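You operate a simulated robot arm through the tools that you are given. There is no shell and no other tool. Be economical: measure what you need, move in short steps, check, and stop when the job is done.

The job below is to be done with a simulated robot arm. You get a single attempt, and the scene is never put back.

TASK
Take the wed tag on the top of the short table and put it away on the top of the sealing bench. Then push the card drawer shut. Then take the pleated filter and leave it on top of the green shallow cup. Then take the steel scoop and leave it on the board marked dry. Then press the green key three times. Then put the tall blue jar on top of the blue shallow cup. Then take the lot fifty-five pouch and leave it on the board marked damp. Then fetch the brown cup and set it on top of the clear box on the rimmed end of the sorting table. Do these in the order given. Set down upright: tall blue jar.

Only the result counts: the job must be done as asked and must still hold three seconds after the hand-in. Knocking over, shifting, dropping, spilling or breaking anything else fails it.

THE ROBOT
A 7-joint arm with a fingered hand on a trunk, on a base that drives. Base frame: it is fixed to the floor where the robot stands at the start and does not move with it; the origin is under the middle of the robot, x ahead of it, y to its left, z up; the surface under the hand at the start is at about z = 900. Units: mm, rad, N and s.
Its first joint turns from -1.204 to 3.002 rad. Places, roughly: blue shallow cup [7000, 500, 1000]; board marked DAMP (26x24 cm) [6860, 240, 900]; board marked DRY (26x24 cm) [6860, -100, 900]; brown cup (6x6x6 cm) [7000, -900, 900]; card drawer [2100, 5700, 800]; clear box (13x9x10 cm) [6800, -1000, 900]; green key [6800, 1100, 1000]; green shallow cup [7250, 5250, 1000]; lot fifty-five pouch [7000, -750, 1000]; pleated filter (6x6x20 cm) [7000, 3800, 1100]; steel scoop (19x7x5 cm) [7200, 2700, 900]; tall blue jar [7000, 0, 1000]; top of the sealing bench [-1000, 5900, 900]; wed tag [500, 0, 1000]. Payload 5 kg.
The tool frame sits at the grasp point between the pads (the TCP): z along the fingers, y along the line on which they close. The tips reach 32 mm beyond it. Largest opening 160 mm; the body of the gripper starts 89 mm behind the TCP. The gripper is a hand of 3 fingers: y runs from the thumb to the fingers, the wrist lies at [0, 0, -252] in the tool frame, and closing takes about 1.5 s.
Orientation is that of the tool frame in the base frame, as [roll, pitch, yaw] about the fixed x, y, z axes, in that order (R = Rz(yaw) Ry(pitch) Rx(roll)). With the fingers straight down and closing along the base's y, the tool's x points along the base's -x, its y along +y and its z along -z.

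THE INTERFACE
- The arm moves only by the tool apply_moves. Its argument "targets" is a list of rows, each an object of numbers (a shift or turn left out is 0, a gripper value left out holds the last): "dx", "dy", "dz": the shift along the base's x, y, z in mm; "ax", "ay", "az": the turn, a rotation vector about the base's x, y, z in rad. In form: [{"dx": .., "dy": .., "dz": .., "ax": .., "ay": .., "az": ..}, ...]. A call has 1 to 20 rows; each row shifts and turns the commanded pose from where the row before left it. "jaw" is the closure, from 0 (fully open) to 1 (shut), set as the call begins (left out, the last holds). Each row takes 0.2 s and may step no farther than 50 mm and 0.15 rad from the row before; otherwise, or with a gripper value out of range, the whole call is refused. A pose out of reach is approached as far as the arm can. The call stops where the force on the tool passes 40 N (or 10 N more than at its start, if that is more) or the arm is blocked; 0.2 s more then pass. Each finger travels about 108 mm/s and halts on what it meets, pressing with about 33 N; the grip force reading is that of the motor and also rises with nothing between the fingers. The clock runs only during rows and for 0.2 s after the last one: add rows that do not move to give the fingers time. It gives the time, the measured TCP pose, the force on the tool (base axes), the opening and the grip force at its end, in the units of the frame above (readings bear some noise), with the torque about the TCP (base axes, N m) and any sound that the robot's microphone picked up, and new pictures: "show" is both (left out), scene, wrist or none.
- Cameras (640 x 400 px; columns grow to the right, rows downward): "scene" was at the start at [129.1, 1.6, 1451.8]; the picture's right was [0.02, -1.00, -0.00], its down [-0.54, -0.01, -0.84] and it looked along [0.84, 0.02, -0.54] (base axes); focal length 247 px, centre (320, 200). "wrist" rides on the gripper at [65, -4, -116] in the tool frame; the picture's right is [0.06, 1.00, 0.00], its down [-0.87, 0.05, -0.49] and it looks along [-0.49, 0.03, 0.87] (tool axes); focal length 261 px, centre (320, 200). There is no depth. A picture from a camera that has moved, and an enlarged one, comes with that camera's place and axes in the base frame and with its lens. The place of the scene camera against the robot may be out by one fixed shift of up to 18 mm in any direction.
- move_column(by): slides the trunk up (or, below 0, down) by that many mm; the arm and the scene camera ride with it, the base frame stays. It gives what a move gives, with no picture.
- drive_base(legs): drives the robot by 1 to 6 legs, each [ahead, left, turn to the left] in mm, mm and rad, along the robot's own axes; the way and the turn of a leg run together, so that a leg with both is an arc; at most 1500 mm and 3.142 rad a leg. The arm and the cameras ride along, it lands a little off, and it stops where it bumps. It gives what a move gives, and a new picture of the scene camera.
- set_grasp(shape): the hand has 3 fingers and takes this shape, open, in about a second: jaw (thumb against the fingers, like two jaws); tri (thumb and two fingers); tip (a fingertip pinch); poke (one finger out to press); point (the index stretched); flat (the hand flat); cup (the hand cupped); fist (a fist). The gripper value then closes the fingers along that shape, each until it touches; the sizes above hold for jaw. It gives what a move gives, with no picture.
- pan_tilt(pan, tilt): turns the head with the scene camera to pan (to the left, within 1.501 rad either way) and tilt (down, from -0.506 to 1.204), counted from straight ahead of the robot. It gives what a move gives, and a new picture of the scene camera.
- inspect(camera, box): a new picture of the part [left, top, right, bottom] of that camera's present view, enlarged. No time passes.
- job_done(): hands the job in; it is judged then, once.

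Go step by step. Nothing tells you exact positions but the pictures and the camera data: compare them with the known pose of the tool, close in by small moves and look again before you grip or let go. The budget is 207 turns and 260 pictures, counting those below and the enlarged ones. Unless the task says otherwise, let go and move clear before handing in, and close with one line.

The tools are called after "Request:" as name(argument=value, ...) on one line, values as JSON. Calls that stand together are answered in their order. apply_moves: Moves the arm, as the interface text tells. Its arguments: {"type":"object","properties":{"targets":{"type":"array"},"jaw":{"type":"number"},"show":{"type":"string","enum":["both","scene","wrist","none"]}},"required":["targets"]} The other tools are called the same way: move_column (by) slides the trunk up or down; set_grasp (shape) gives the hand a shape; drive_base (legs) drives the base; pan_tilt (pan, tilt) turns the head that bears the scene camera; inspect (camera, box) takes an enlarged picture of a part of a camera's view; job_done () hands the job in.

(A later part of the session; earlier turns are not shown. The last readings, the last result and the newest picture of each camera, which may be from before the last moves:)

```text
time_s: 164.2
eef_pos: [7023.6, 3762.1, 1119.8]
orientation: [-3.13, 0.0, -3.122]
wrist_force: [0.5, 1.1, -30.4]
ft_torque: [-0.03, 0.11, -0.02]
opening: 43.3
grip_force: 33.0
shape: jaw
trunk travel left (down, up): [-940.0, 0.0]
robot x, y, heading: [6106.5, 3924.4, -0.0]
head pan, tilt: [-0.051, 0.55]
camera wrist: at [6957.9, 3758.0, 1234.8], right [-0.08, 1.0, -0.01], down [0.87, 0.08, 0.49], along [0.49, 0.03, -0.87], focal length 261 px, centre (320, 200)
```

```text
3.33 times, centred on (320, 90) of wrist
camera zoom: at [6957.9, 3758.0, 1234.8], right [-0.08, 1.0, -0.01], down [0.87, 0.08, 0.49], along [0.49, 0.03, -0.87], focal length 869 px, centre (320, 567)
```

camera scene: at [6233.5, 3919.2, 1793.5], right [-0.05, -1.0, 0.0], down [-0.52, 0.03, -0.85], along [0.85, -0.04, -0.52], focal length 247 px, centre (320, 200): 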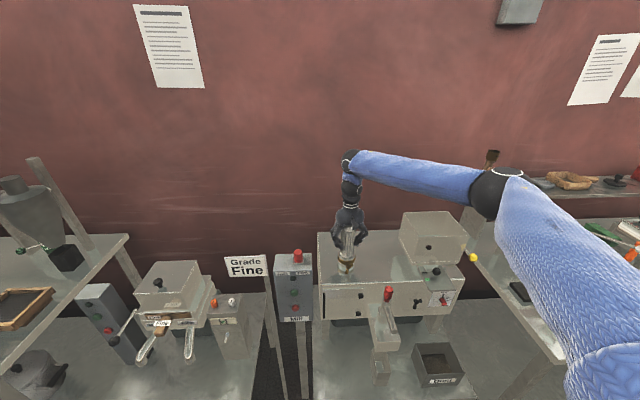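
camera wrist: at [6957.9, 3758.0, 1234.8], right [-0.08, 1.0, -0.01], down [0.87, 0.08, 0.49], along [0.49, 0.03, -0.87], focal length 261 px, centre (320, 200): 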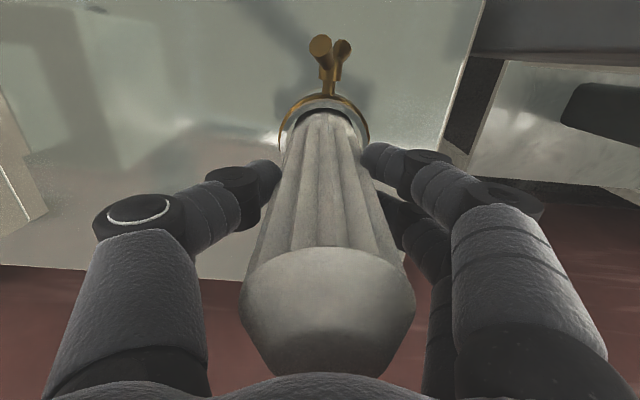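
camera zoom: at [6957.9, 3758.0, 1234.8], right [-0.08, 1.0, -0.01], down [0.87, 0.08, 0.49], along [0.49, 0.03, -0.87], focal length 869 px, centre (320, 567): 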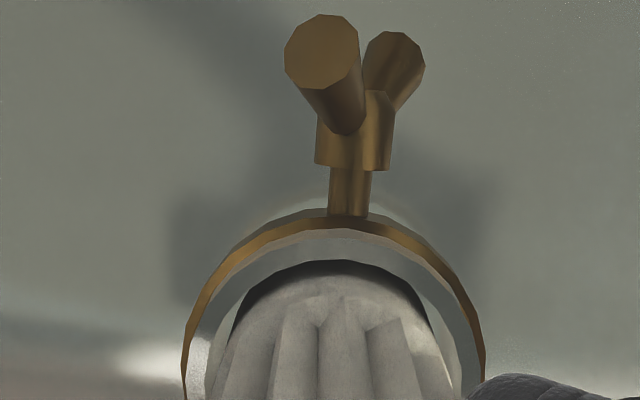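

The force rises as I lift, but the filter seems to follow the hand. I'll check in the scene view whether it is coming out of the socket.

Request:
inspect(camera="scene", box=[310, 210, 390, 300])

```text
4.44 times, centred on (350, 255) of scene
camera zoom: at [6237.0, 3918.9, 1793.0], right [-0.05, -1.0, 0.0], down [-0.52, 0.03, -0.85], along [0.85, -0.04, -0.52], focal length 1099 px, centre (187, -44)
```

zoom: 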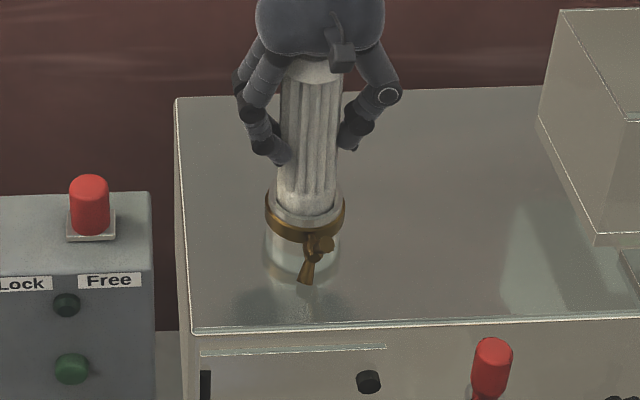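

The filter has risen about 12 mm with the hand, so it's a tight sliding fit. I'll keep pulling slowly.

Request:
apply_moves(targets=[{"dz": 3}, {"dz": 3}, {"dz": 3}, {}], show="wrist")

Request:
inspect(camera="scene", box=[310, 210, 390, 300])

```text
time_s: 165.2
eef_pos: [7025.8, 3762.5, 1128.9]
orientation: [-3.127, 0.0, -3.121]
wrist_force: [-0.6, 1.1, -31.5]
ft_torque: [-0.08, 0.19, 0.02]
opening: 42.6
grip_force: 32.6
shape: jaw
trunk travel left (down, up): [-940.0, 0.0]
robot x, y, heading: [6104.9, 3919.8, -0.002]
head pan, tilt: [-0.051, 0.55]
camera wrist: at [6958.7, 3758.0, 1244.3], right [-0.08, 1.0, -0.01], down [0.87, 0.08, 0.49], along [0.49, 0.03, -0.87], focal length 261 px, centre (320, 200)
```

wrist: 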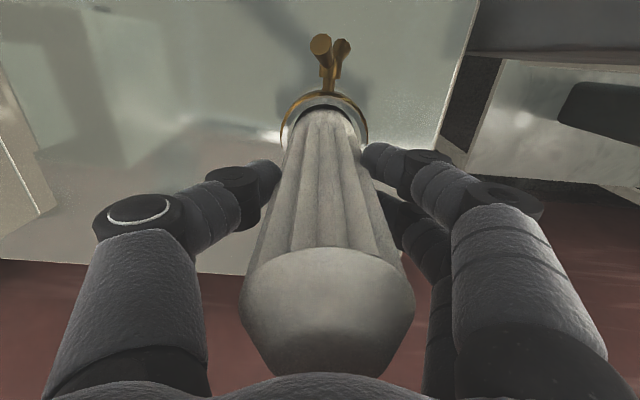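

```text
4.44 times, centred on (350, 255) of scene
camera zoom: at [6237.0, 3918.7, 1793.1], right [-0.05, -1.0, 0.0], down [-0.52, 0.03, -0.85], along [0.85, -0.04, -0.52], focal length 1099 px, centre (187, -44)
```

zoom: 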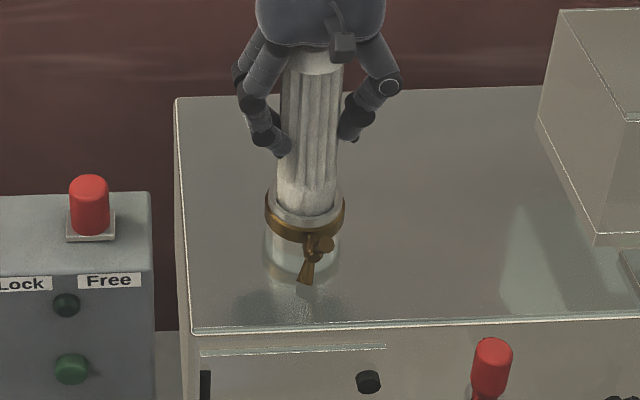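

It is sliding out against a steady friction of about 31 N, so I'll keep pulling.

Request:
apply_moves(targets=[{"dz": 4}, {"dz": 4}, {"dz": 4}, {"dz": 4}, {"dz": 4}, {"dz": 4}, {"dz": 4}, {"dz": 4}, {}], show="wrist")

Request:
inspect(camera="scene", box=[310, 200, 390, 290])

```text
time_s: 167.2
eef_pos: [7022.9, 3763.2, 1163.7]
orientation: [-3.127, 0.002, -3.121]
wrist_force: [-0.1, 0.8, -1.6]
ft_torque: [-0.03, 0.03, -0.02]
opening: 43.1
grip_force: 32.7
shape: jaw
trunk travel left (down, up): [-940.0, 0.0]
robot x, y, heading: [6104.7, 3924.3, 0.008]
head pan, tilt: [-0.051, 0.55]
camera wrist: at [6956.0, 3758.8, 1278.5], right [-0.08, 1.0, -0.01], down [0.87, 0.08, 0.49], along [0.49, 0.03, -0.87], focal length 261 px, centre (320, 200)
```

wrist: 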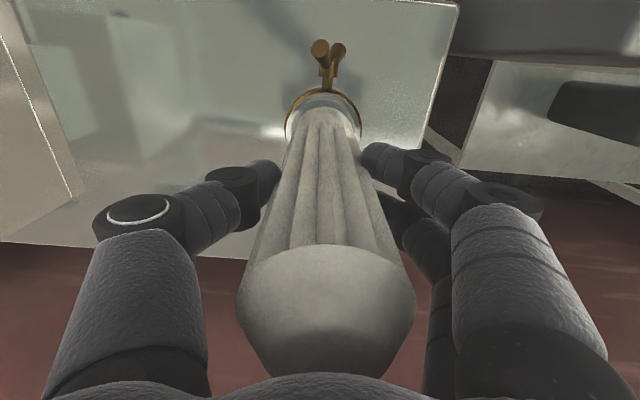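

```text
4.44 times, centred on (350, 245) of scene
camera zoom: at [6233.7, 3919.2, 1793.4], right [-0.05, -1.0, 0.0], down [-0.52, 0.03, -0.85], along [0.85, -0.04, -0.52], focal length 1099 px, centre (187, 0)
```

zoom: 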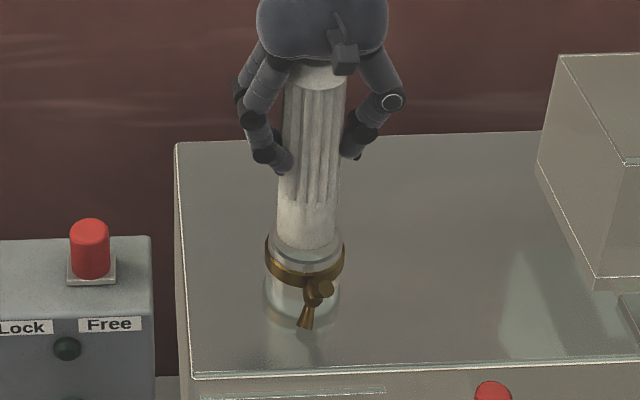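

The force has dropped to about zero, so the filter is free. I'll lift it fully clear.

Request:
apply_moves(targets=[{"dz": 15}, {"dz": 25}, {"dz": 30}, {"dz": 30}, {"dz": 30}, {"dz": 20}, {}])

```text
time_s: 168.8
eef_pos: [7021.9, 3761.2, 1312.7]
orientation: [-3.127, 0.003, -3.121]
wrist_force: [0.0, 0.3, -1.5]
ft_torque: [0.01, 0.02, -0.03]
opening: 43.1
grip_force: 32.8
shape: jaw
trunk travel left (down, up): [-940.0, 0.0]
robot x, y, heading: [6103.0, 3923.7, -0.002]
head pan, tilt: [-0.051, 0.55]
camera scene: at [6234.1, 3919.0, 1793.4], right [-0.05, -1.0, 0.0], down [-0.52, 0.03, -0.85], along [0.85, -0.04, -0.52], focal length 247 px, centre (320, 200)
camera wrist: at [6957.1, 3757.0, 1427.8], right [-0.08, 1.0, -0.01], down [0.87, 0.08, 0.49], along [0.49, 0.03, -0.87], focal length 261 px, centre (320, 200)
```

scene: 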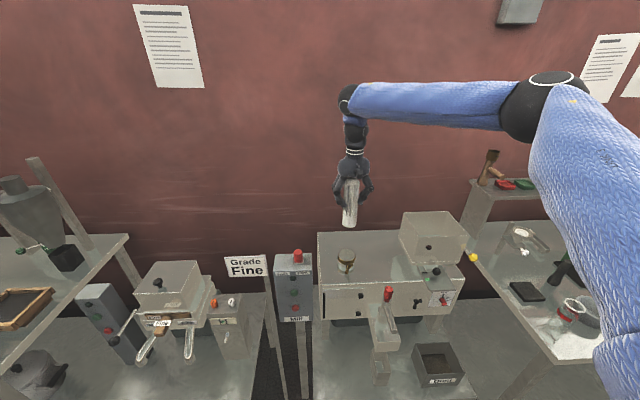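
wrist: 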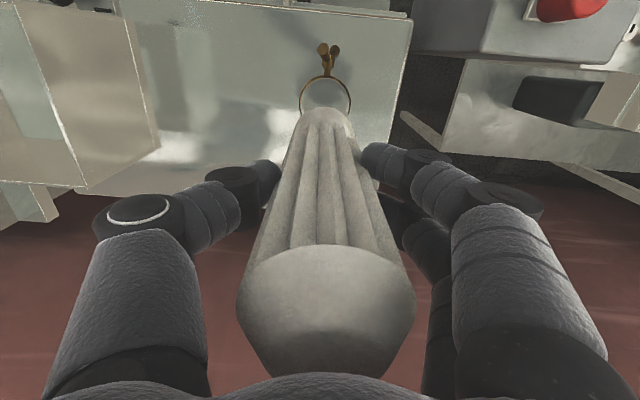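

The filter is out, with its bottom about 140 mm below the TCP. I'll retract, back off and strafe left to the table with the green cup.

Request:
apply_moves(targets=[{"dx": -45}, {"dx": -45}, {"dx": -45}, {"dx": -45}, {"dx": -45}, {"dx": -45}, {"dx": -45}, {"dx": -45}, {"dx": -45}, {}], show="none")

Request:
drive_base(legs=[[-270, 0, 0], [0, 1450, 0]])

Request:
pan_tilt(pan=0.0, tilt=0.5)

Request:
inspect(camera="scene", box=[300, 130, 420, 205])

```text
time_s: 171.1
eef_pos: [6619.3, 3765.5, 1312.8]
orientation: [-3.129, 0.004, -3.121]
wrist_force: [-0.2, 0.0, -1.9]
ft_torque: [0.02, 0.01, 0.02]
opening: 43.0
grip_force: 32.8
shape: jaw
trunk travel left (down, up): [-940.0, 0.0]
robot x, y, heading: [6101.9, 3926.8, -0.0]
head pan, tilt: [-0.051, 0.55]
```

```text
time_s: 179.8
eef_pos: [6352.5, 5210.0, 1313.4]
orientation: [-3.128, 0.004, -3.134]
wrist_force: [0.3, -0.5, -2.0]
ft_torque: [-0.02, 0.01, 0.0]
opening: 43.1
grip_force: 32.8
shape: jaw
trunk travel left (down, up): [-940.0, 0.0]
robot x, y, heading: [5837.6, 5378.9, -0.018]
head pan, tilt: [-0.051, 0.55]
camera scene: at [5969.5, 5369.8, 1793.5], right [-0.07, -1.0, 0.0], down [-0.52, 0.03, -0.85], along [0.85, -0.06, -0.52], focal length 247 px, centre (320, 200)
```

scene: 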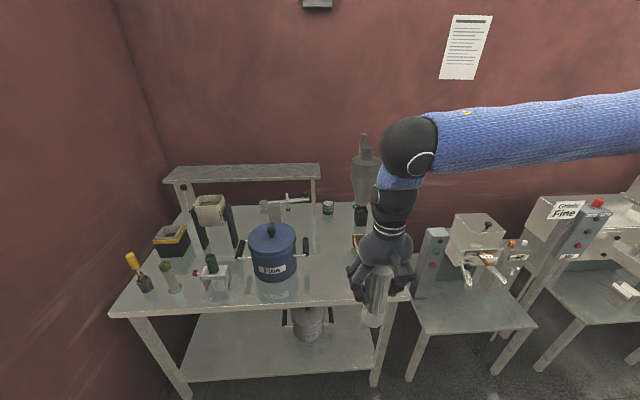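

```text
time_s: 180.4
eef_pos: [6352.8, 5210.4, 1313.1]
orientation: [-3.126, 0.003, -3.133]
wrist_force: [0.0, 0.4, -1.6]
ft_torque: [-0.03, 0.03, 0.0]
opening: 43.1
grip_force: 32.8
shape: jaw
trunk travel left (down, up): [-940.0, 0.0]
robot x, y, heading: [5839.6, 5377.6, -0.015]
head pan, tilt: [0.0, 0.499]
camera scene: at [5970.8, 5374.6, 1798.0], right [-0.02, -1.0, 0.0], down [-0.48, 0.01, -0.88], along [0.88, -0.01, -0.48], focal length 247 px, centre (320, 200)
```

scene: 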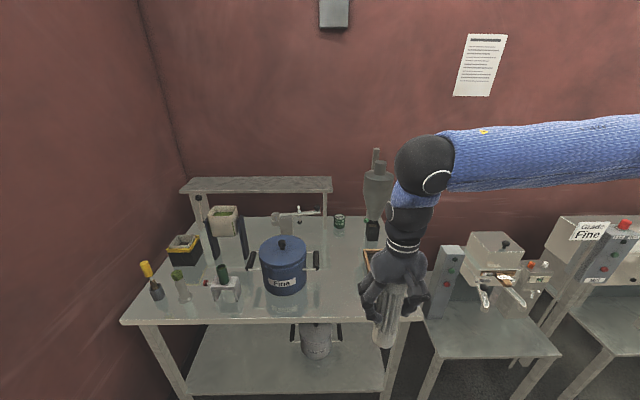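

```text
5.33 times, centred on (360, 168) of scene
camera zoom: at [5970.8, 5374.6, 1798.0], right [-0.02, -1.0, 0.0], down [-0.48, 0.01, -0.88], along [0.88, -0.01, -0.48], focal length 1319 px, centre (107, 373)
```

zoom: 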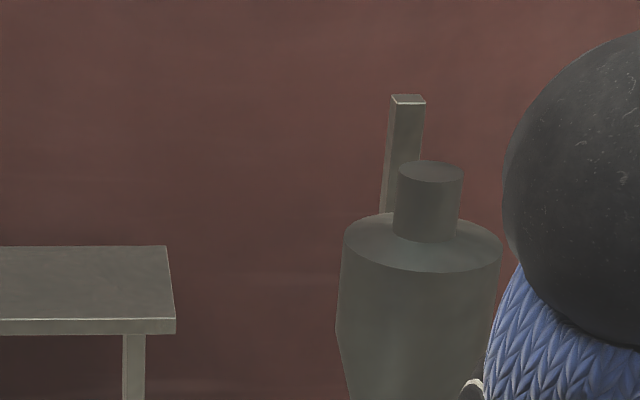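

Request:
inspect(camera="scene", box=[270, 160, 430, 260])

Request:
inspect(camera="scene", box=[315, 205, 363, 235])

```text
4.00 times, centred on (350, 210) of scene
camera zoom: at [5970.8, 5374.6, 1798.0], right [-0.02, -1.0, 0.0], down [-0.48, 0.01, -0.88], along [0.88, -0.01, -0.48], focal length 989 px, centre (200, 160)
```

zoom: 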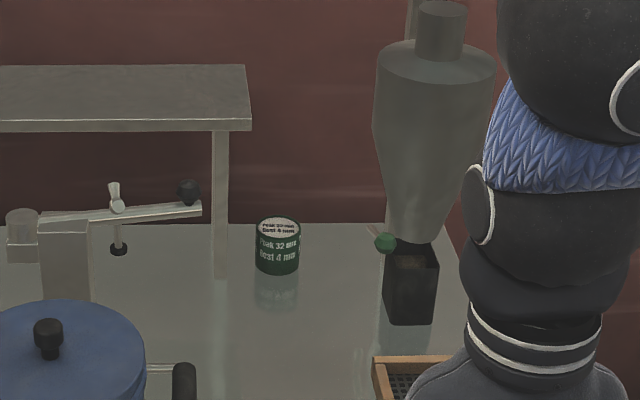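

```text
13.33 times, centred on (339, 220) of scene
camera zoom: at [5970.8, 5374.6, 1798.0], right [-0.02, -1.0, 0.0], down [-0.48, 0.01, -0.88], along [0.88, -0.01, -0.48], focal length 3297 px, centre (67, -67)
```

zoom: 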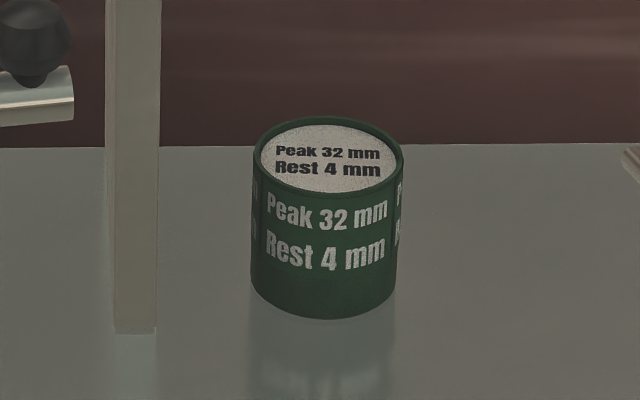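

The green cup, about 71 mm across with its top near z≈968, is at (7272, 5240). A raised shelf edge is at y≈5290 and a hopper at y<5108. I'll turn the hand a quarter turn so its narrow side faces them, then drive closer.

Request:
apply_moves(targets=[{"az": 0.143}, {"az": 0.143}, {"az": 0.143}, {"az": 0.143}, {"az": 0.143}, {"az": 0.143}, {"az": 0.143}, {"az": 0.143}, {"az": 0.143}, {"az": 0.143}, {"az": 0.143}, {}])

```text
time_s: 183.0
eef_pos: [6353.0, 5209.5, 1314.3]
orientation: [-3.129, 0.001, -1.563]
wrist_force: [0.4, -0.5, -1.5]
ft_torque: [-0.01, -0.06, 0.04]
opening: 43.1
grip_force: 33.2
shape: jaw
trunk travel left (down, up): [-940.0, 0.0]
robot x, y, heading: [5842.8, 5374.7, -0.02]
head pan, tilt: [0.0, 0.499]
camera scene: at [5970.9, 5374.3, 1798.0], right [-0.02, -1.0, 0.0], down [-0.48, 0.01, -0.88], along [0.88, -0.01, -0.48], focal length 247 px, centre (320, 200)
camera wrist: at [6354.9, 5142.8, 1428.8], right [-1.0, -0.07, -0.01], down [-0.07, 0.87, 0.49], along [-0.02, 0.49, -0.87], focal length 261 px, centre (320, 200)
```

scene: 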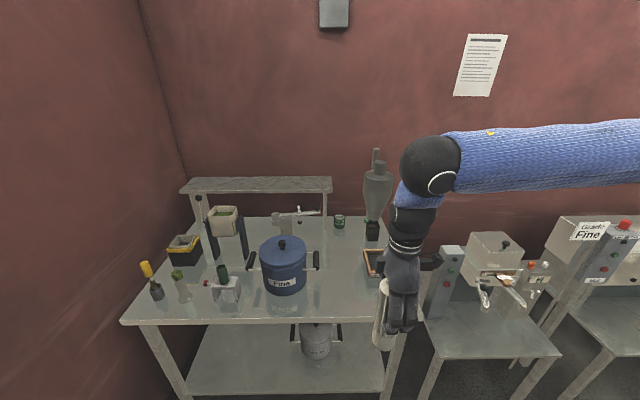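
wrist: 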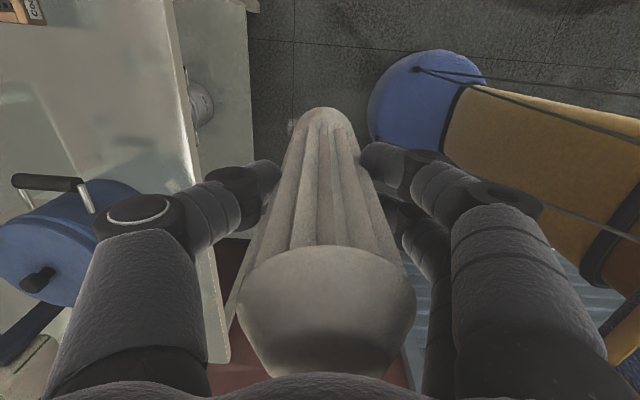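

The base front is about 280 mm ahead of its centre and the table front is at x≈6630, so I can go to about x=6285.

Request:
drive_base(legs=[[0, -110, 0.018], [400, 0, 0]])

Request:
apply_moves(targets=[{"dx": 20, "dy": 45}, {"dx": 20, "dy": 45}, {"dx": 40, "dy": 25}, {"dx": 45}, {"dx": 45}, {}])

```text
time_s: 186.3
eef_pos: [6754.2, 5106.1, 1313.2]
orientation: [-3.129, 0.004, -1.551]
wrist_force: [-0.2, -0.7, -1.6]
ft_torque: [-0.01, 0.02, -0.03]
opening: 43.0
grip_force: 32.9
shape: jaw
trunk travel left (down, up): [-940.0, 0.0]
robot x, y, heading: [6242.1, 5269.0, -0.002]
head pan, tilt: [0.0, 0.499]
camera scene: at [6370.7, 5266.8, 1798.1], right [0.0, -1.0, 0.0], down [-0.48, 0.0, -0.88], along [0.88, 0.0, -0.48], focal length 247 px, centre (320, 200)
```

scene: 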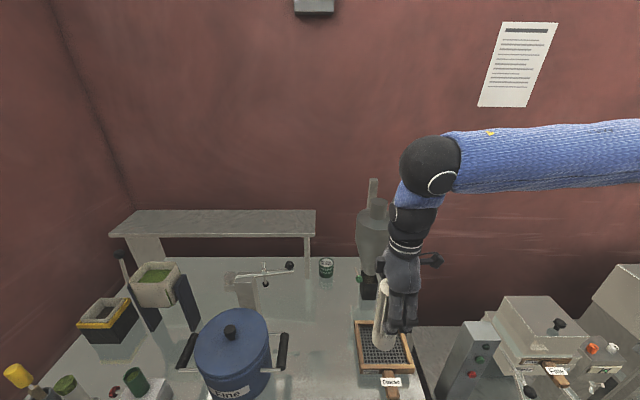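

```text
time_s: 187.7
eef_pos: [6923.0, 5221.0, 1311.3]
orientation: [-3.125, 0.006, -1.551]
wrist_force: [-0.4, -0.7, -0.7]
ft_torque: [0.0, -0.03, -0.03]
opening: 42.9
grip_force: 32.8
shape: jaw
trunk travel left (down, up): [-940.0, 0.0]
robot x, y, heading: [6240.6, 5267.9, -0.004]
head pan, tilt: [0.0, 0.499]
camera scene: at [6369.9, 5266.1, 1798.1], right [0.0, -1.0, 0.0], down [-0.48, 0.0, -0.88], along [0.88, 0.0, -0.48], focal length 247 px, centre (320, 200)
camera wrist: at [6926.0, 5154.6, 1428.0], right [-1.0, -0.08, -0.02], down [-0.08, 0.87, 0.49], along [-0.03, 0.49, -0.87], focal length 261 px, centre (320, 200)
```

scene: 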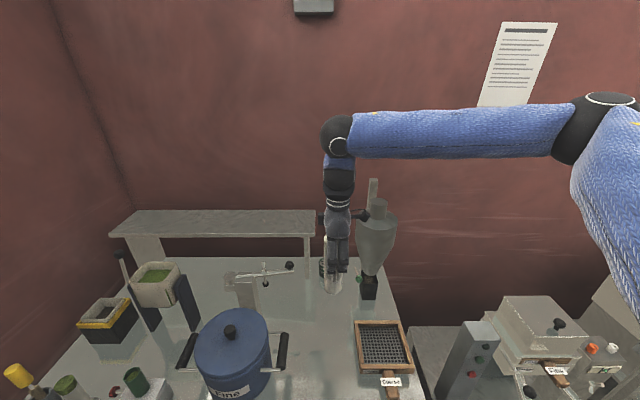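
wrist: 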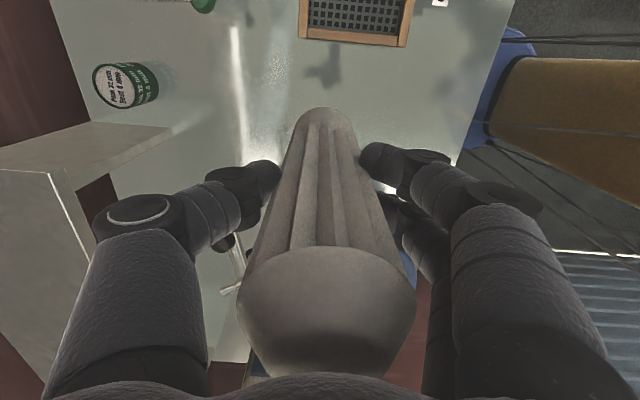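

Next I'll drive the last 45 mm and extend toward the cup at about (7255, 5233).

Request:
drive_base(legs=[[45, 0, 0]])

Request:
apply_moves(targets=[{"dx": 45, "dy": 3}, {"dx": 45, "dy": 3}, {"dx": 45, "dy": 3}, {"dx": 45, "dy": 3}, {"dx": 30}, {}])

```text
time_s: 188.6
eef_pos: [6964.8, 5221.3, 1314.4]
orientation: [-3.125, 0.003, -1.55]
wrist_force: [-0.7, 0.4, -0.8]
ft_torque: [-0.02, -0.03, 0.01]
opening: 43.0
grip_force: 32.9
shape: jaw
trunk travel left (down, up): [-940.0, 0.0]
robot x, y, heading: [6284.0, 5265.9, -0.003]
head pan, tilt: [0.0, 0.499]
camera scene: at [6411.5, 5266.8, 1798.5], right [0.0, -1.0, 0.0], down [-0.48, 0.0, -0.88], along [0.88, 0.0, -0.48], focal length 247 px, centre (320, 200)
```

scene: 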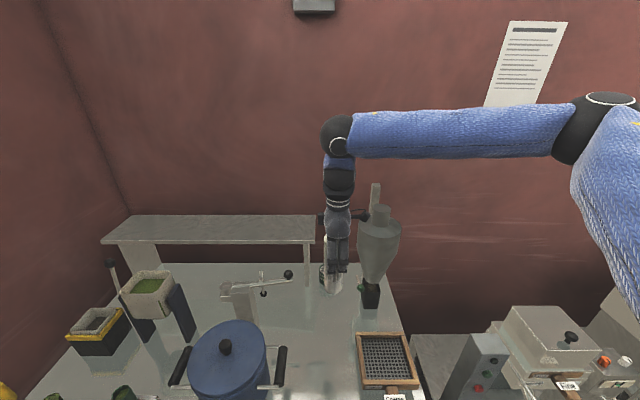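

```text
time_s: 190.0
eef_pos: [7176.7, 5231.4, 1312.7]
orientation: [-3.127, 0.007, -1.549]
wrist_force: [-0.9, 0.0, -0.2]
ft_torque: [0.03, 0.01, 0.02]
opening: 42.8
grip_force: 33.1
shape: jaw
trunk travel left (down, up): [-940.0, 0.0]
robot x, y, heading: [6280.0, 5268.6, -0.006]
head pan, tilt: [0.0, 0.499]
camera scene: at [6414.4, 5265.7, 1798.1], right [0.0, -1.0, 0.0], down [-0.48, 0.0, -0.88], along [0.88, 0.0, -0.48], focal length 247 px, centre (320, 200)
camera wrist: at [7179.9, 5165.9, 1428.8], right [-1.0, -0.08, -0.02], down [-0.08, 0.87, 0.49], along [-0.03, 0.49, -0.87], focal length 261 px, centre (320, 200)
```

scene: 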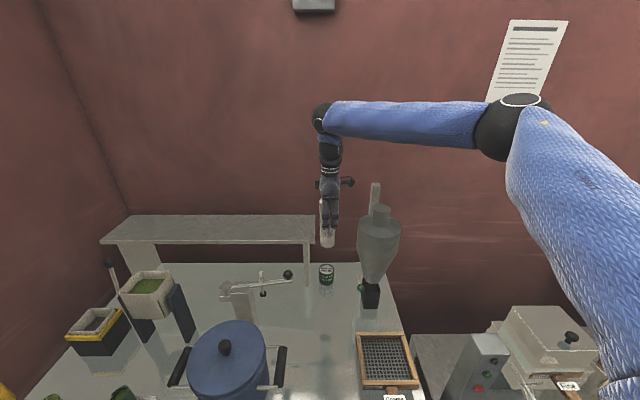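
wrist: 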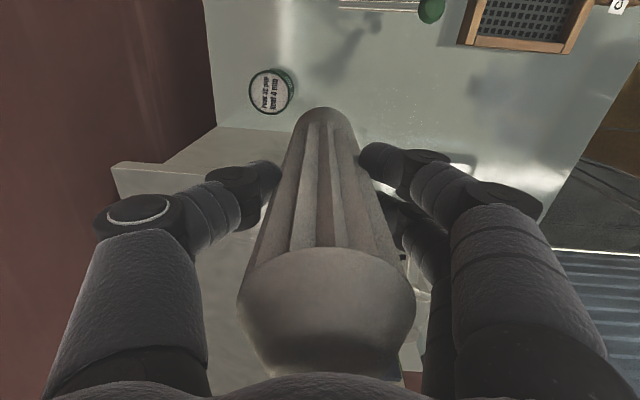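

The cup centre from the wrist camera is about (7268, 5227). I'll move over it.

Request:
apply_moves(targets=[{"dx": 45, "dy": -2}, {"dx": 45, "dy": -3}, {}, {}])

Request:
inspect(camera="scene", box=[270, 190, 398, 290])

```text
time_s: 191.0
eef_pos: [7268.3, 5227.5, 1311.0]
orientation: [-3.126, 0.003, -1.55]
wrist_force: [0.0, -0.2, -2.2]
ft_torque: [-0.04, 0.0, 0.04]
opening: 42.9
grip_force: 33.0
shape: jaw
trunk travel left (down, up): [-940.0, 0.0]
robot x, y, heading: [6283.7, 5268.4, -0.005]
head pan, tilt: [0.0, 0.499]
camera scene: at [6416.1, 5266.9, 1797.9], right [0.0, -1.0, 0.0], down [-0.48, 0.0, -0.88], along [0.88, 0.0, -0.48], focal length 247 px, centre (320, 200)
camera wrist: at [7272.4, 5162.3, 1426.6], right [-1.0, -0.08, -0.01], down [-0.08, 0.87, 0.49], along [-0.03, 0.49, -0.87], focal length 261 px, centre (320, 200)
```

scene: 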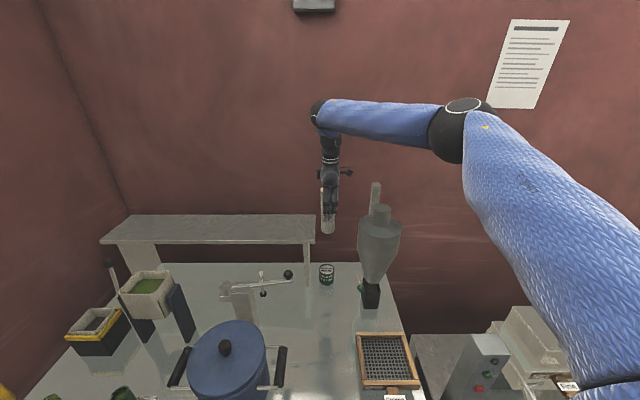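
wrist: 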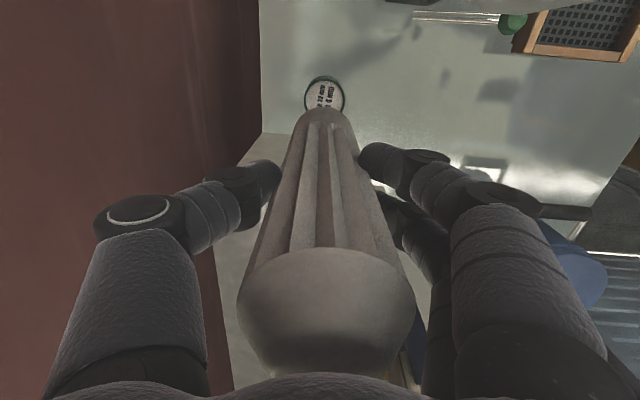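

```text
4.00 times, centred on (334, 240) of scene
camera zoom: at [6416.1, 5266.9, 1797.9], right [0.0, -1.0, 0.0], down [-0.48, 0.0, -0.88], along [0.88, 0.0, -0.48], focal length 989 px, centre (264, 40)
```

zoom: 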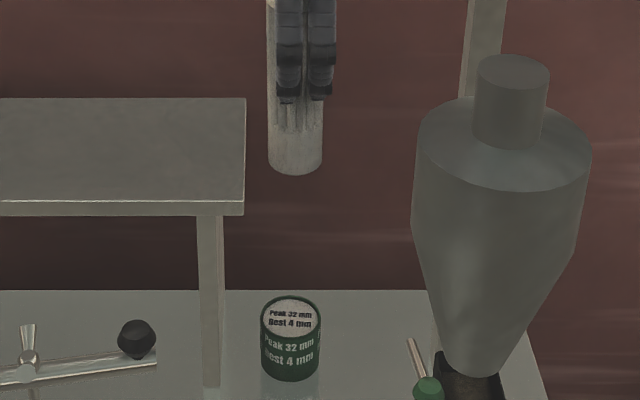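

Scene and wrist views put the cup within a few mm of the filter axis. I'll lower the trunk by 130 and re-check.

Request:
move_column(by=-130)

Request:
inspect(camera="scene", box=[270, 170, 398, 250])

Request:
inspect(camera="wrist", box=[260, 60, 388, 140])

```text
time_s: 192.6
eef_pos: [7268.2, 5228.0, 1182.3]
orientation: [-3.127, 0.004, -1.55]
wrist_force: [-0.2, 0.6, -1.9]
ft_torque: [-0.02, -0.01, 0.02]
opening: 42.7
grip_force: 32.3
shape: jaw
trunk travel left (down, up): [-810.0, 130.0]
robot x, y, heading: [6282.6, 5266.7, -0.004]
head pan, tilt: [0.0, 0.499]
```

```text
5.00 times, centred on (334, 210) of scene
camera zoom: at [6415.0, 5266.6, 1668.1], right [0.0, -1.0, 0.0], down [-0.48, 0.0, -0.88], along [0.88, 0.0, -0.48], focal length 1236 px, centre (250, 150)
```

zoom: 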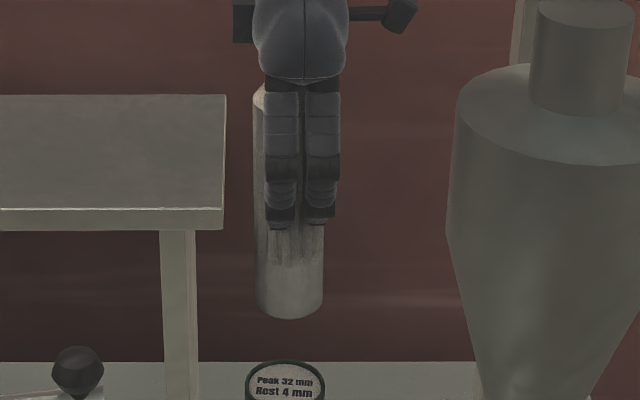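

```text
5.00 times, centred on (324, 100) of wrist
camera zoom: at [7271.4, 5162.0, 1297.6], right [-1.0, -0.08, -0.01], down [-0.08, 0.87, 0.49], along [-0.03, 0.49, -0.87], focal length 1303 px, centre (300, 700)
```

zoom: 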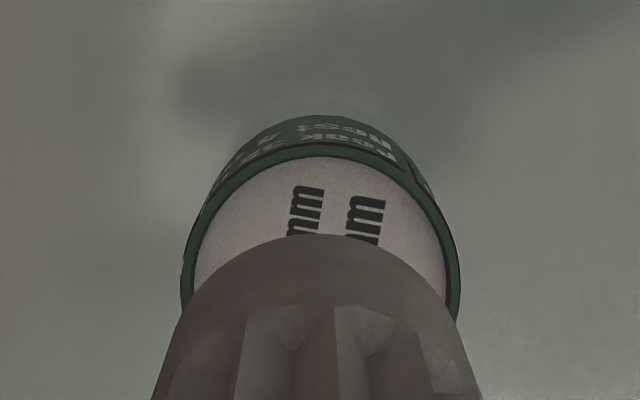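

They're nearly concentric, with the cup about 4 mm further in +y. I'll shift and descend to just above it.

Request:
apply_moves(targets=[{"dy": 4}, {"dz": -25}, {"dz": -25}, {}], show="none")

Request:
inspect(camera="scene", box=[280, 190, 376, 260])

Request:
inspect(camera="wrist", box=[260, 60, 388, 140])

```text
time_s: 193.6
eef_pos: [7269.3, 5232.4, 1132.4]
orientation: [-3.125, 0.004, -1.551]
wrist_force: [0.8, 0.6, -0.9]
ft_torque: [-0.03, 0.01, -0.04]
opening: 42.9
grip_force: 32.8
shape: jaw
trunk travel left (down, up): [-810.0, 130.0]
robot x, y, heading: [6284.8, 5270.8, -0.002]
head pan, tilt: [0.0, 0.499]
```

```text
5.71 times, centred on (328, 225) of scene
camera zoom: at [6414.1, 5266.6, 1668.1], right [0.0, -1.0, 0.0], down [-0.48, 0.0, -0.88], along [0.88, 0.0, -0.48], focal length 1413 px, centre (274, 57)
```

zoom: 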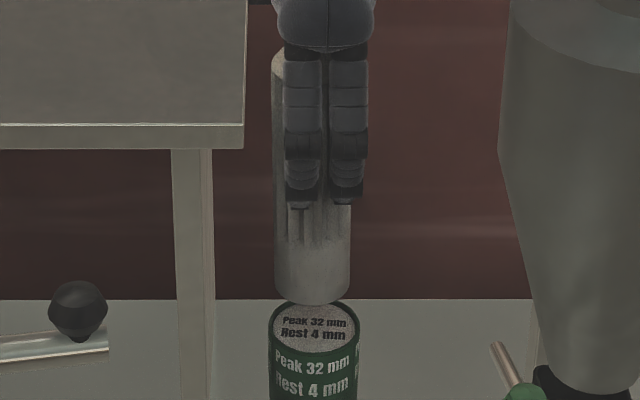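

```text
5.00 times, centred on (324, 100) of wrist
camera zoom: at [7271.4, 5166.3, 1247.9], right [-1.0, -0.08, -0.02], down [-0.08, 0.87, 0.49], along [-0.03, 0.49, -0.87], focal length 1303 px, centre (300, 700)
```

zoom: 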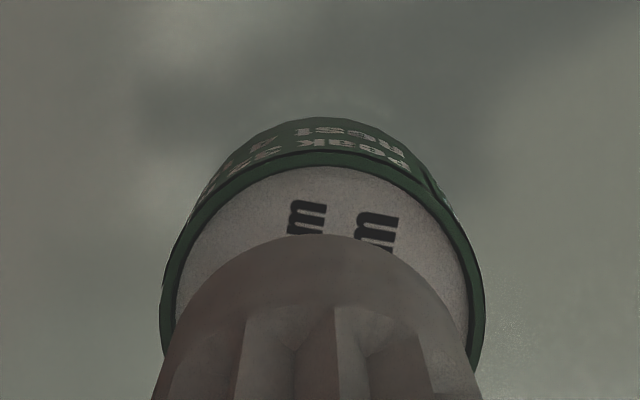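

Both views now suggest the filter is about 2 to 3 mm too far in +y. I'll correct that and descend gently to contact.

Request:
apply_moves(targets=[{"dy": -2.5, "dz": -6}, {"dz": -6}, {"dz": -4}, {"dz": -3}, {"dz": -2}, {}], show="none")

Request:
inspect(camera="scene", box=[280, 190, 376, 260])

Request:
inspect(camera="wrist", box=[260, 60, 388, 140])

```text
time_s: 195.0
eef_pos: [7268.0, 5230.0, 1112.7]
orientation: [-3.129, 0.002, -1.549]
wrist_force: [0.7, 0.2, -2.0]
ft_torque: [0.01, -0.01, -0.02]
opening: 42.8
grip_force: 33.1
shape: jaw
trunk travel left (down, up): [-810.0, 130.0]
robot x, y, heading: [6283.7, 5271.4, -0.008]
head pan, tilt: [0.0, 0.499]
```

```text
5.71 times, centred on (328, 225) of scene
camera zoom: at [6414.9, 5266.4, 1668.0], right [0.0, -1.0, 0.0], down [-0.48, 0.0, -0.88], along [0.88, 0.0, -0.48], focal length 1413 px, centre (274, 57)
```

zoom: 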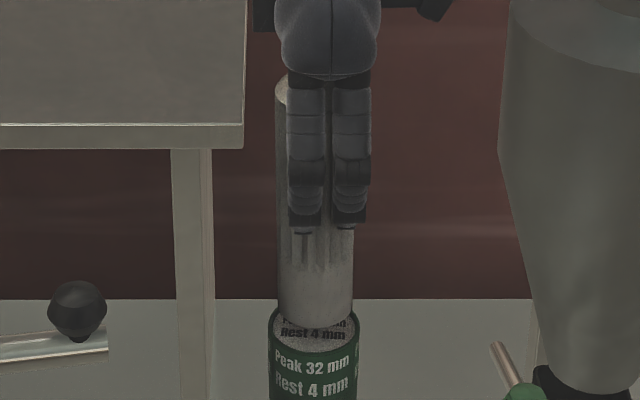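

```text
5.00 times, centred on (324, 100) of wrist
camera zoom: at [7271.4, 5163.5, 1227.1], right [-1.0, -0.08, -0.01], down [-0.08, 0.87, 0.49], along [-0.03, 0.49, -0.87], focal length 1303 px, centre (300, 700)
```

zoom: 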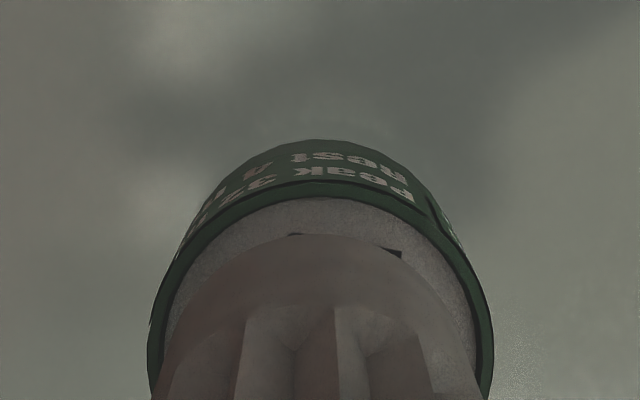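

Centred within about 2 mm. I'll lower in small steps to contact.

Request:
apply_moves(targets=[{"dz": -3}, {"dz": -2}, {"dz": -2}, {}], show="none")

Request:
inspect(camera="scene", box=[304, 220, 352, 260])

Request:
inspect(camera="wrist", box=[260, 60, 388, 140])

```text
time_s: 196.0
eef_pos: [7267.9, 5229.2, 1104.0]
orientation: [-3.126, 0.004, -1.552]
wrist_force: [0.1, -0.2, -0.7]
ft_torque: [-0.03, 0.0, 0.01]
opening: 42.8
grip_force: 32.9
shape: jaw
trunk travel left (down, up): [-810.0, 130.0]
robot x, y, heading: [6282.6, 5270.5, -0.002]
head pan, tilt: [0.0, 0.499]
```

```text
10.00 times, centred on (328, 240) of scene
camera zoom: at [6415.0, 5266.5, 1668.0], right [0.0, -1.0, 0.0], down [-0.48, 0.0, -0.88], along [0.88, 0.0, -0.48], focal length 2473 px, centre (240, -200)
```

zoom: 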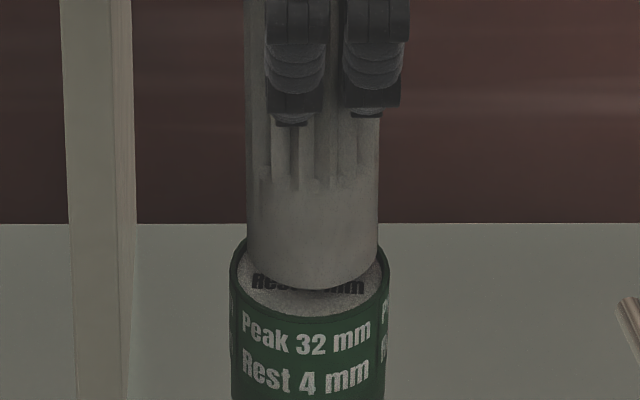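

```text
5.00 times, centred on (324, 100) of wrist
camera zoom: at [7270.8, 5163.2, 1219.6], right [-1.0, -0.08, -0.01], down [-0.08, 0.87, 0.49], along [-0.03, 0.49, -0.87], focal length 1303 px, centre (300, 700)
```

zoom: 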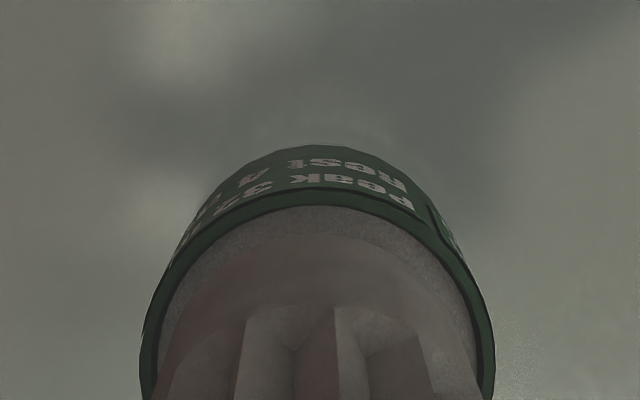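

There's about 10 mm of height still to go and the lateral alignment is good, so I'll continue down.

Request:
apply_moves(targets=[{"dz": -2, "dy": 1}, {"dz": -2}, {"dz": -2}, {}], show="none")

Request:
apply_moves(targets=[{"dz": -1.5}, {"dz": -1.5}, {}], show="none")

Request:
inspect(camera="scene", box=[304, 220, 352, 260])

Request:
inspect(camera="wrist", box=[260, 60, 388, 140])

```text
time_s: 197.0
eef_pos: [7269.1, 5230.4, 1097.6]
orientation: [-3.127, 0.003, -1.55]
wrist_force: [0.3, 0.2, -0.6]
ft_torque: [-0.01, 0.0, 0.0]
opening: 42.7
grip_force: 32.4
shape: jaw
trunk travel left (down, up): [-810.0, 130.0]
robot x, y, heading: [6285.4, 5268.1, -0.004]
head pan, tilt: [0.0, 0.499]
```

```text
time_s: 197.8
eef_pos: [7266.9, 5228.7, 1096.4]
orientation: [-3.125, 0.006, -1.553]
wrist_force: [2.2, -1.2, 9.9]
ft_torque: [0.05, 0.07, -0.01]
opening: 43.1
grip_force: 33.4
shape: jaw
trunk travel left (down, up): [-810.0, 130.0]
robot x, y, heading: [6281.7, 5266.1, -0.003]
head pan, tilt: [0.0, 0.499]
```

```text
10.00 times, centred on (328, 240) of scene
camera zoom: at [6413.9, 5266.3, 1668.3], right [0.0, -1.0, 0.0], down [-0.48, 0.0, -0.88], along [0.88, 0.0, -0.48], focal length 2473 px, centre (240, -200)
```

zoom: 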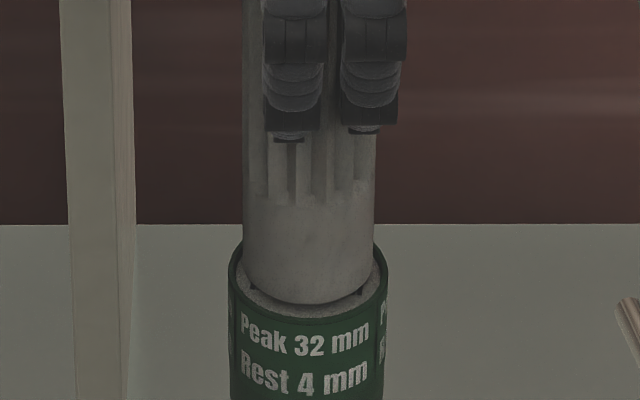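

```text
5.00 times, centred on (324, 100) of wrist
camera zoom: at [7270.4, 5163.7, 1211.6], right [-1.0, -0.08, -0.02], down [-0.08, 0.87, 0.49], along [-0.03, 0.49, -0.87], focal length 1303 px, centre (300, 700)
```

zoom: 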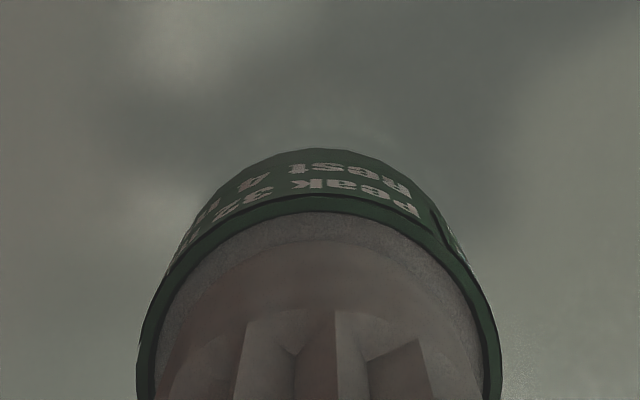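

Contact at about 10 N. Before letting go I'll look closer to see whether it sits inside the rim.

Request:
inspect(camera="wrist", box=[280, 95, 370, 150])

Request:
inspect(camera="scene", box=[314, 238, 346, 258])

```text
7.11 times, centred on (325, 122) of wrist
camera zoom: at [7270.4, 5163.7, 1211.6], right [-1.0, -0.08, -0.02], down [-0.08, 0.87, 0.49], along [-0.03, 0.49, -0.87], focal length 1854 px, centre (284, 751)
```

zoom: 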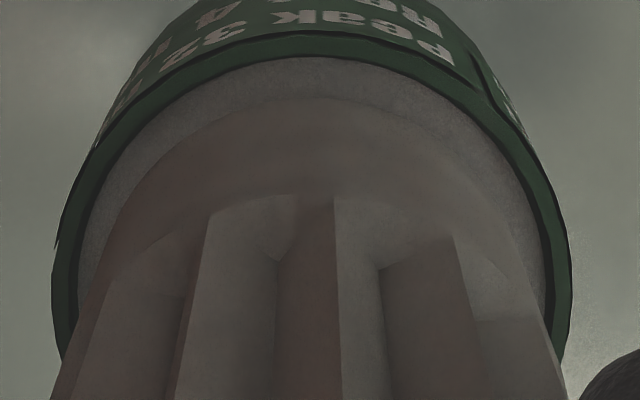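

```text
16.00 times, centred on (330, 248) of scene
camera zoom: at [6413.9, 5266.3, 1668.3], right [0.0, -1.0, 0.0], down [-0.48, 0.0, -0.88], along [0.88, 0.0, -0.48], focal length 3956 px, centre (160, -568)
```

zoom: 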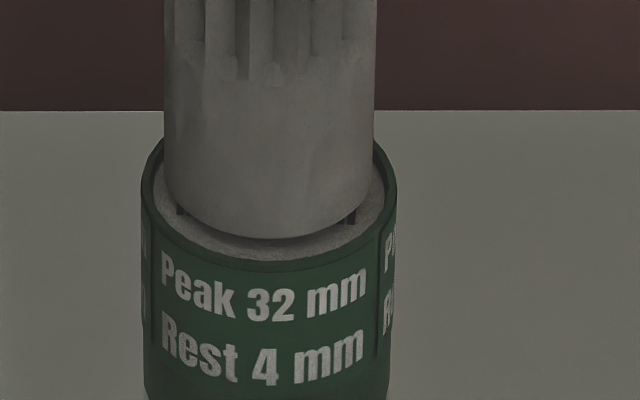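

Request:
apply_moves(targets=[{"dz": -1.5}, {"dz": -1.5}, {}], show="none")

Request:
inspect(camera="scene", box=[314, 238, 346, 258])

Request:
inspect(camera="wrist", box=[280, 95, 370, 150])

```text
time_s: 198.6
eef_pos: [7266.2, 5230.3, 1096.4]
orientation: [-3.125, 0.005, -1.552]
wrist_force: [1.7, -2.4, 25.2]
ft_torque: [0.03, 0.06, -0.03]
opening: 44.8
grip_force: 33.1
shape: jaw
trunk travel left (down, up): [-810.0, 130.0]
robot x, y, heading: [6283.4, 5263.5, -0.007]
head pan, tilt: [0.0, 0.499]
```

```text
16.00 times, centred on (330, 248) of scene
camera zoom: at [6412.1, 5266.2, 1668.5], right [0.0, -1.0, 0.0], down [-0.48, 0.0, -0.88], along [0.88, 0.0, -0.48], focal length 3956 px, centre (160, -568)
```

zoom: 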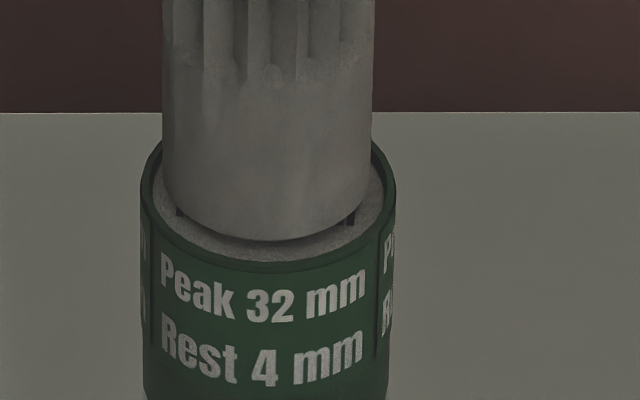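

```text
7.11 times, centred on (325, 122) of wrist
camera zoom: at [7269.7, 5164.1, 1210.5], right [-1.0, -0.08, -0.02], down [-0.08, 0.87, 0.49], along [-0.03, 0.49, -0.87], focal length 1854 px, centre (284, 751)
```

zoom: 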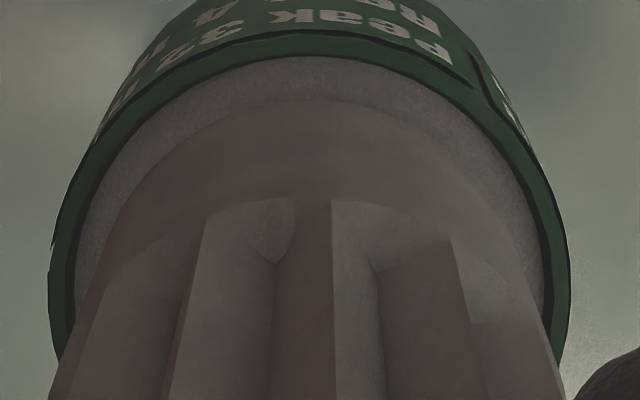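

It's a firm, central contact with torque near zero, so the filter stands on the cup. I'll relax the pressure and open slowly.

Request:
apply_moves(targets=[{"dz": 2}, {}], show="none")

Request:
apply_moves(targets=[{}, {}, {}], jaw=0.5)

Request:
inspect(camera="scene", box=[280, 190, 376, 260])

```text
time_s: 199.2
eef_pos: [7266.9, 5230.1, 1095.6]
orientation: [-3.127, 0.003, -1.549]
wrist_force: [2.0, -1.8, 19.1]
ft_torque: [0.05, -0.01, -0.03]
opening: 44.7
grip_force: 32.6
shape: jaw
trunk travel left (down, up): [-810.0, 130.0]
robot x, y, heading: [6283.4, 5269.3, -0.003]
head pan, tilt: [0.0, 0.499]
```

```text
time_s: 200.0
eef_pos: [7267.6, 5230.4, 1093.6]
orientation: [-3.128, 0.002, -1.55]
wrist_force: [0.7, -0.1, 0.0]
ft_torque: [0.01, -0.02, -0.01]
opening: 79.4
grip_force: 0.0
shape: jaw
trunk travel left (down, up): [-810.0, 130.0]
robot x, y, heading: [6283.0, 5265.7, -0.004]
head pan, tilt: [0.0, 0.499]
camera scene: at [6414.5, 5266.5, 1668.0], right [0.0, -1.0, 0.0], down [-0.48, 0.0, -0.88], along [0.88, 0.0, -0.48], focal length 247 px, centre (320, 200)
camera wrist: at [7270.8, 5164.4, 1209.3], right [-1.0, -0.08, -0.01], down [-0.08, 0.87, 0.49], along [-0.03, 0.49, -0.87], focal length 261 px, centre (320, 200)
```

scene: 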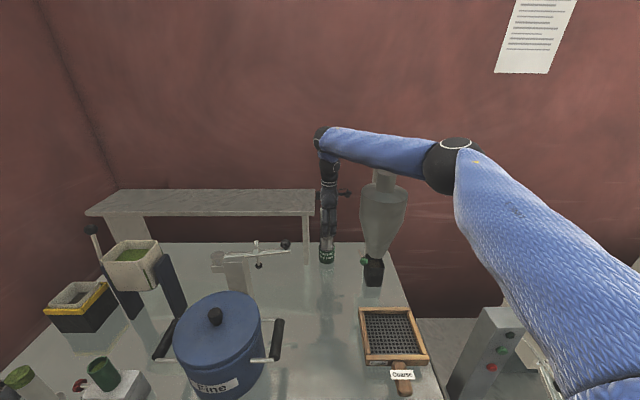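
wrist: 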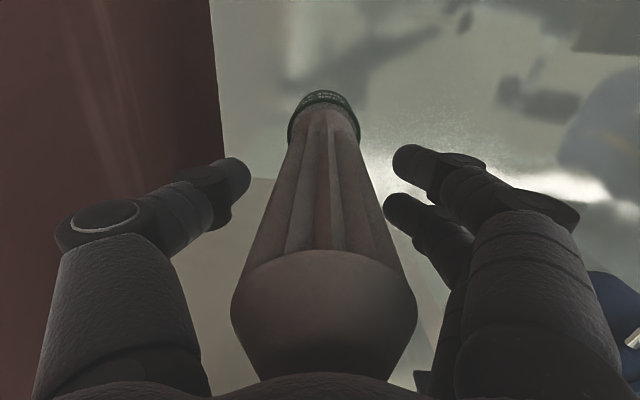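

```text
5.71 times, centred on (328, 225) of scene
camera zoom: at [6414.5, 5266.5, 1668.0], right [0.0, -1.0, 0.0], down [-0.48, 0.0, -0.88], along [0.88, 0.0, -0.48], focal length 1413 px, centre (274, 57)
```

zoom: 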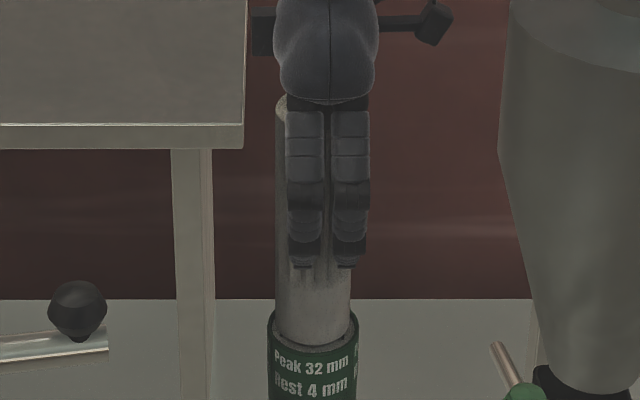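

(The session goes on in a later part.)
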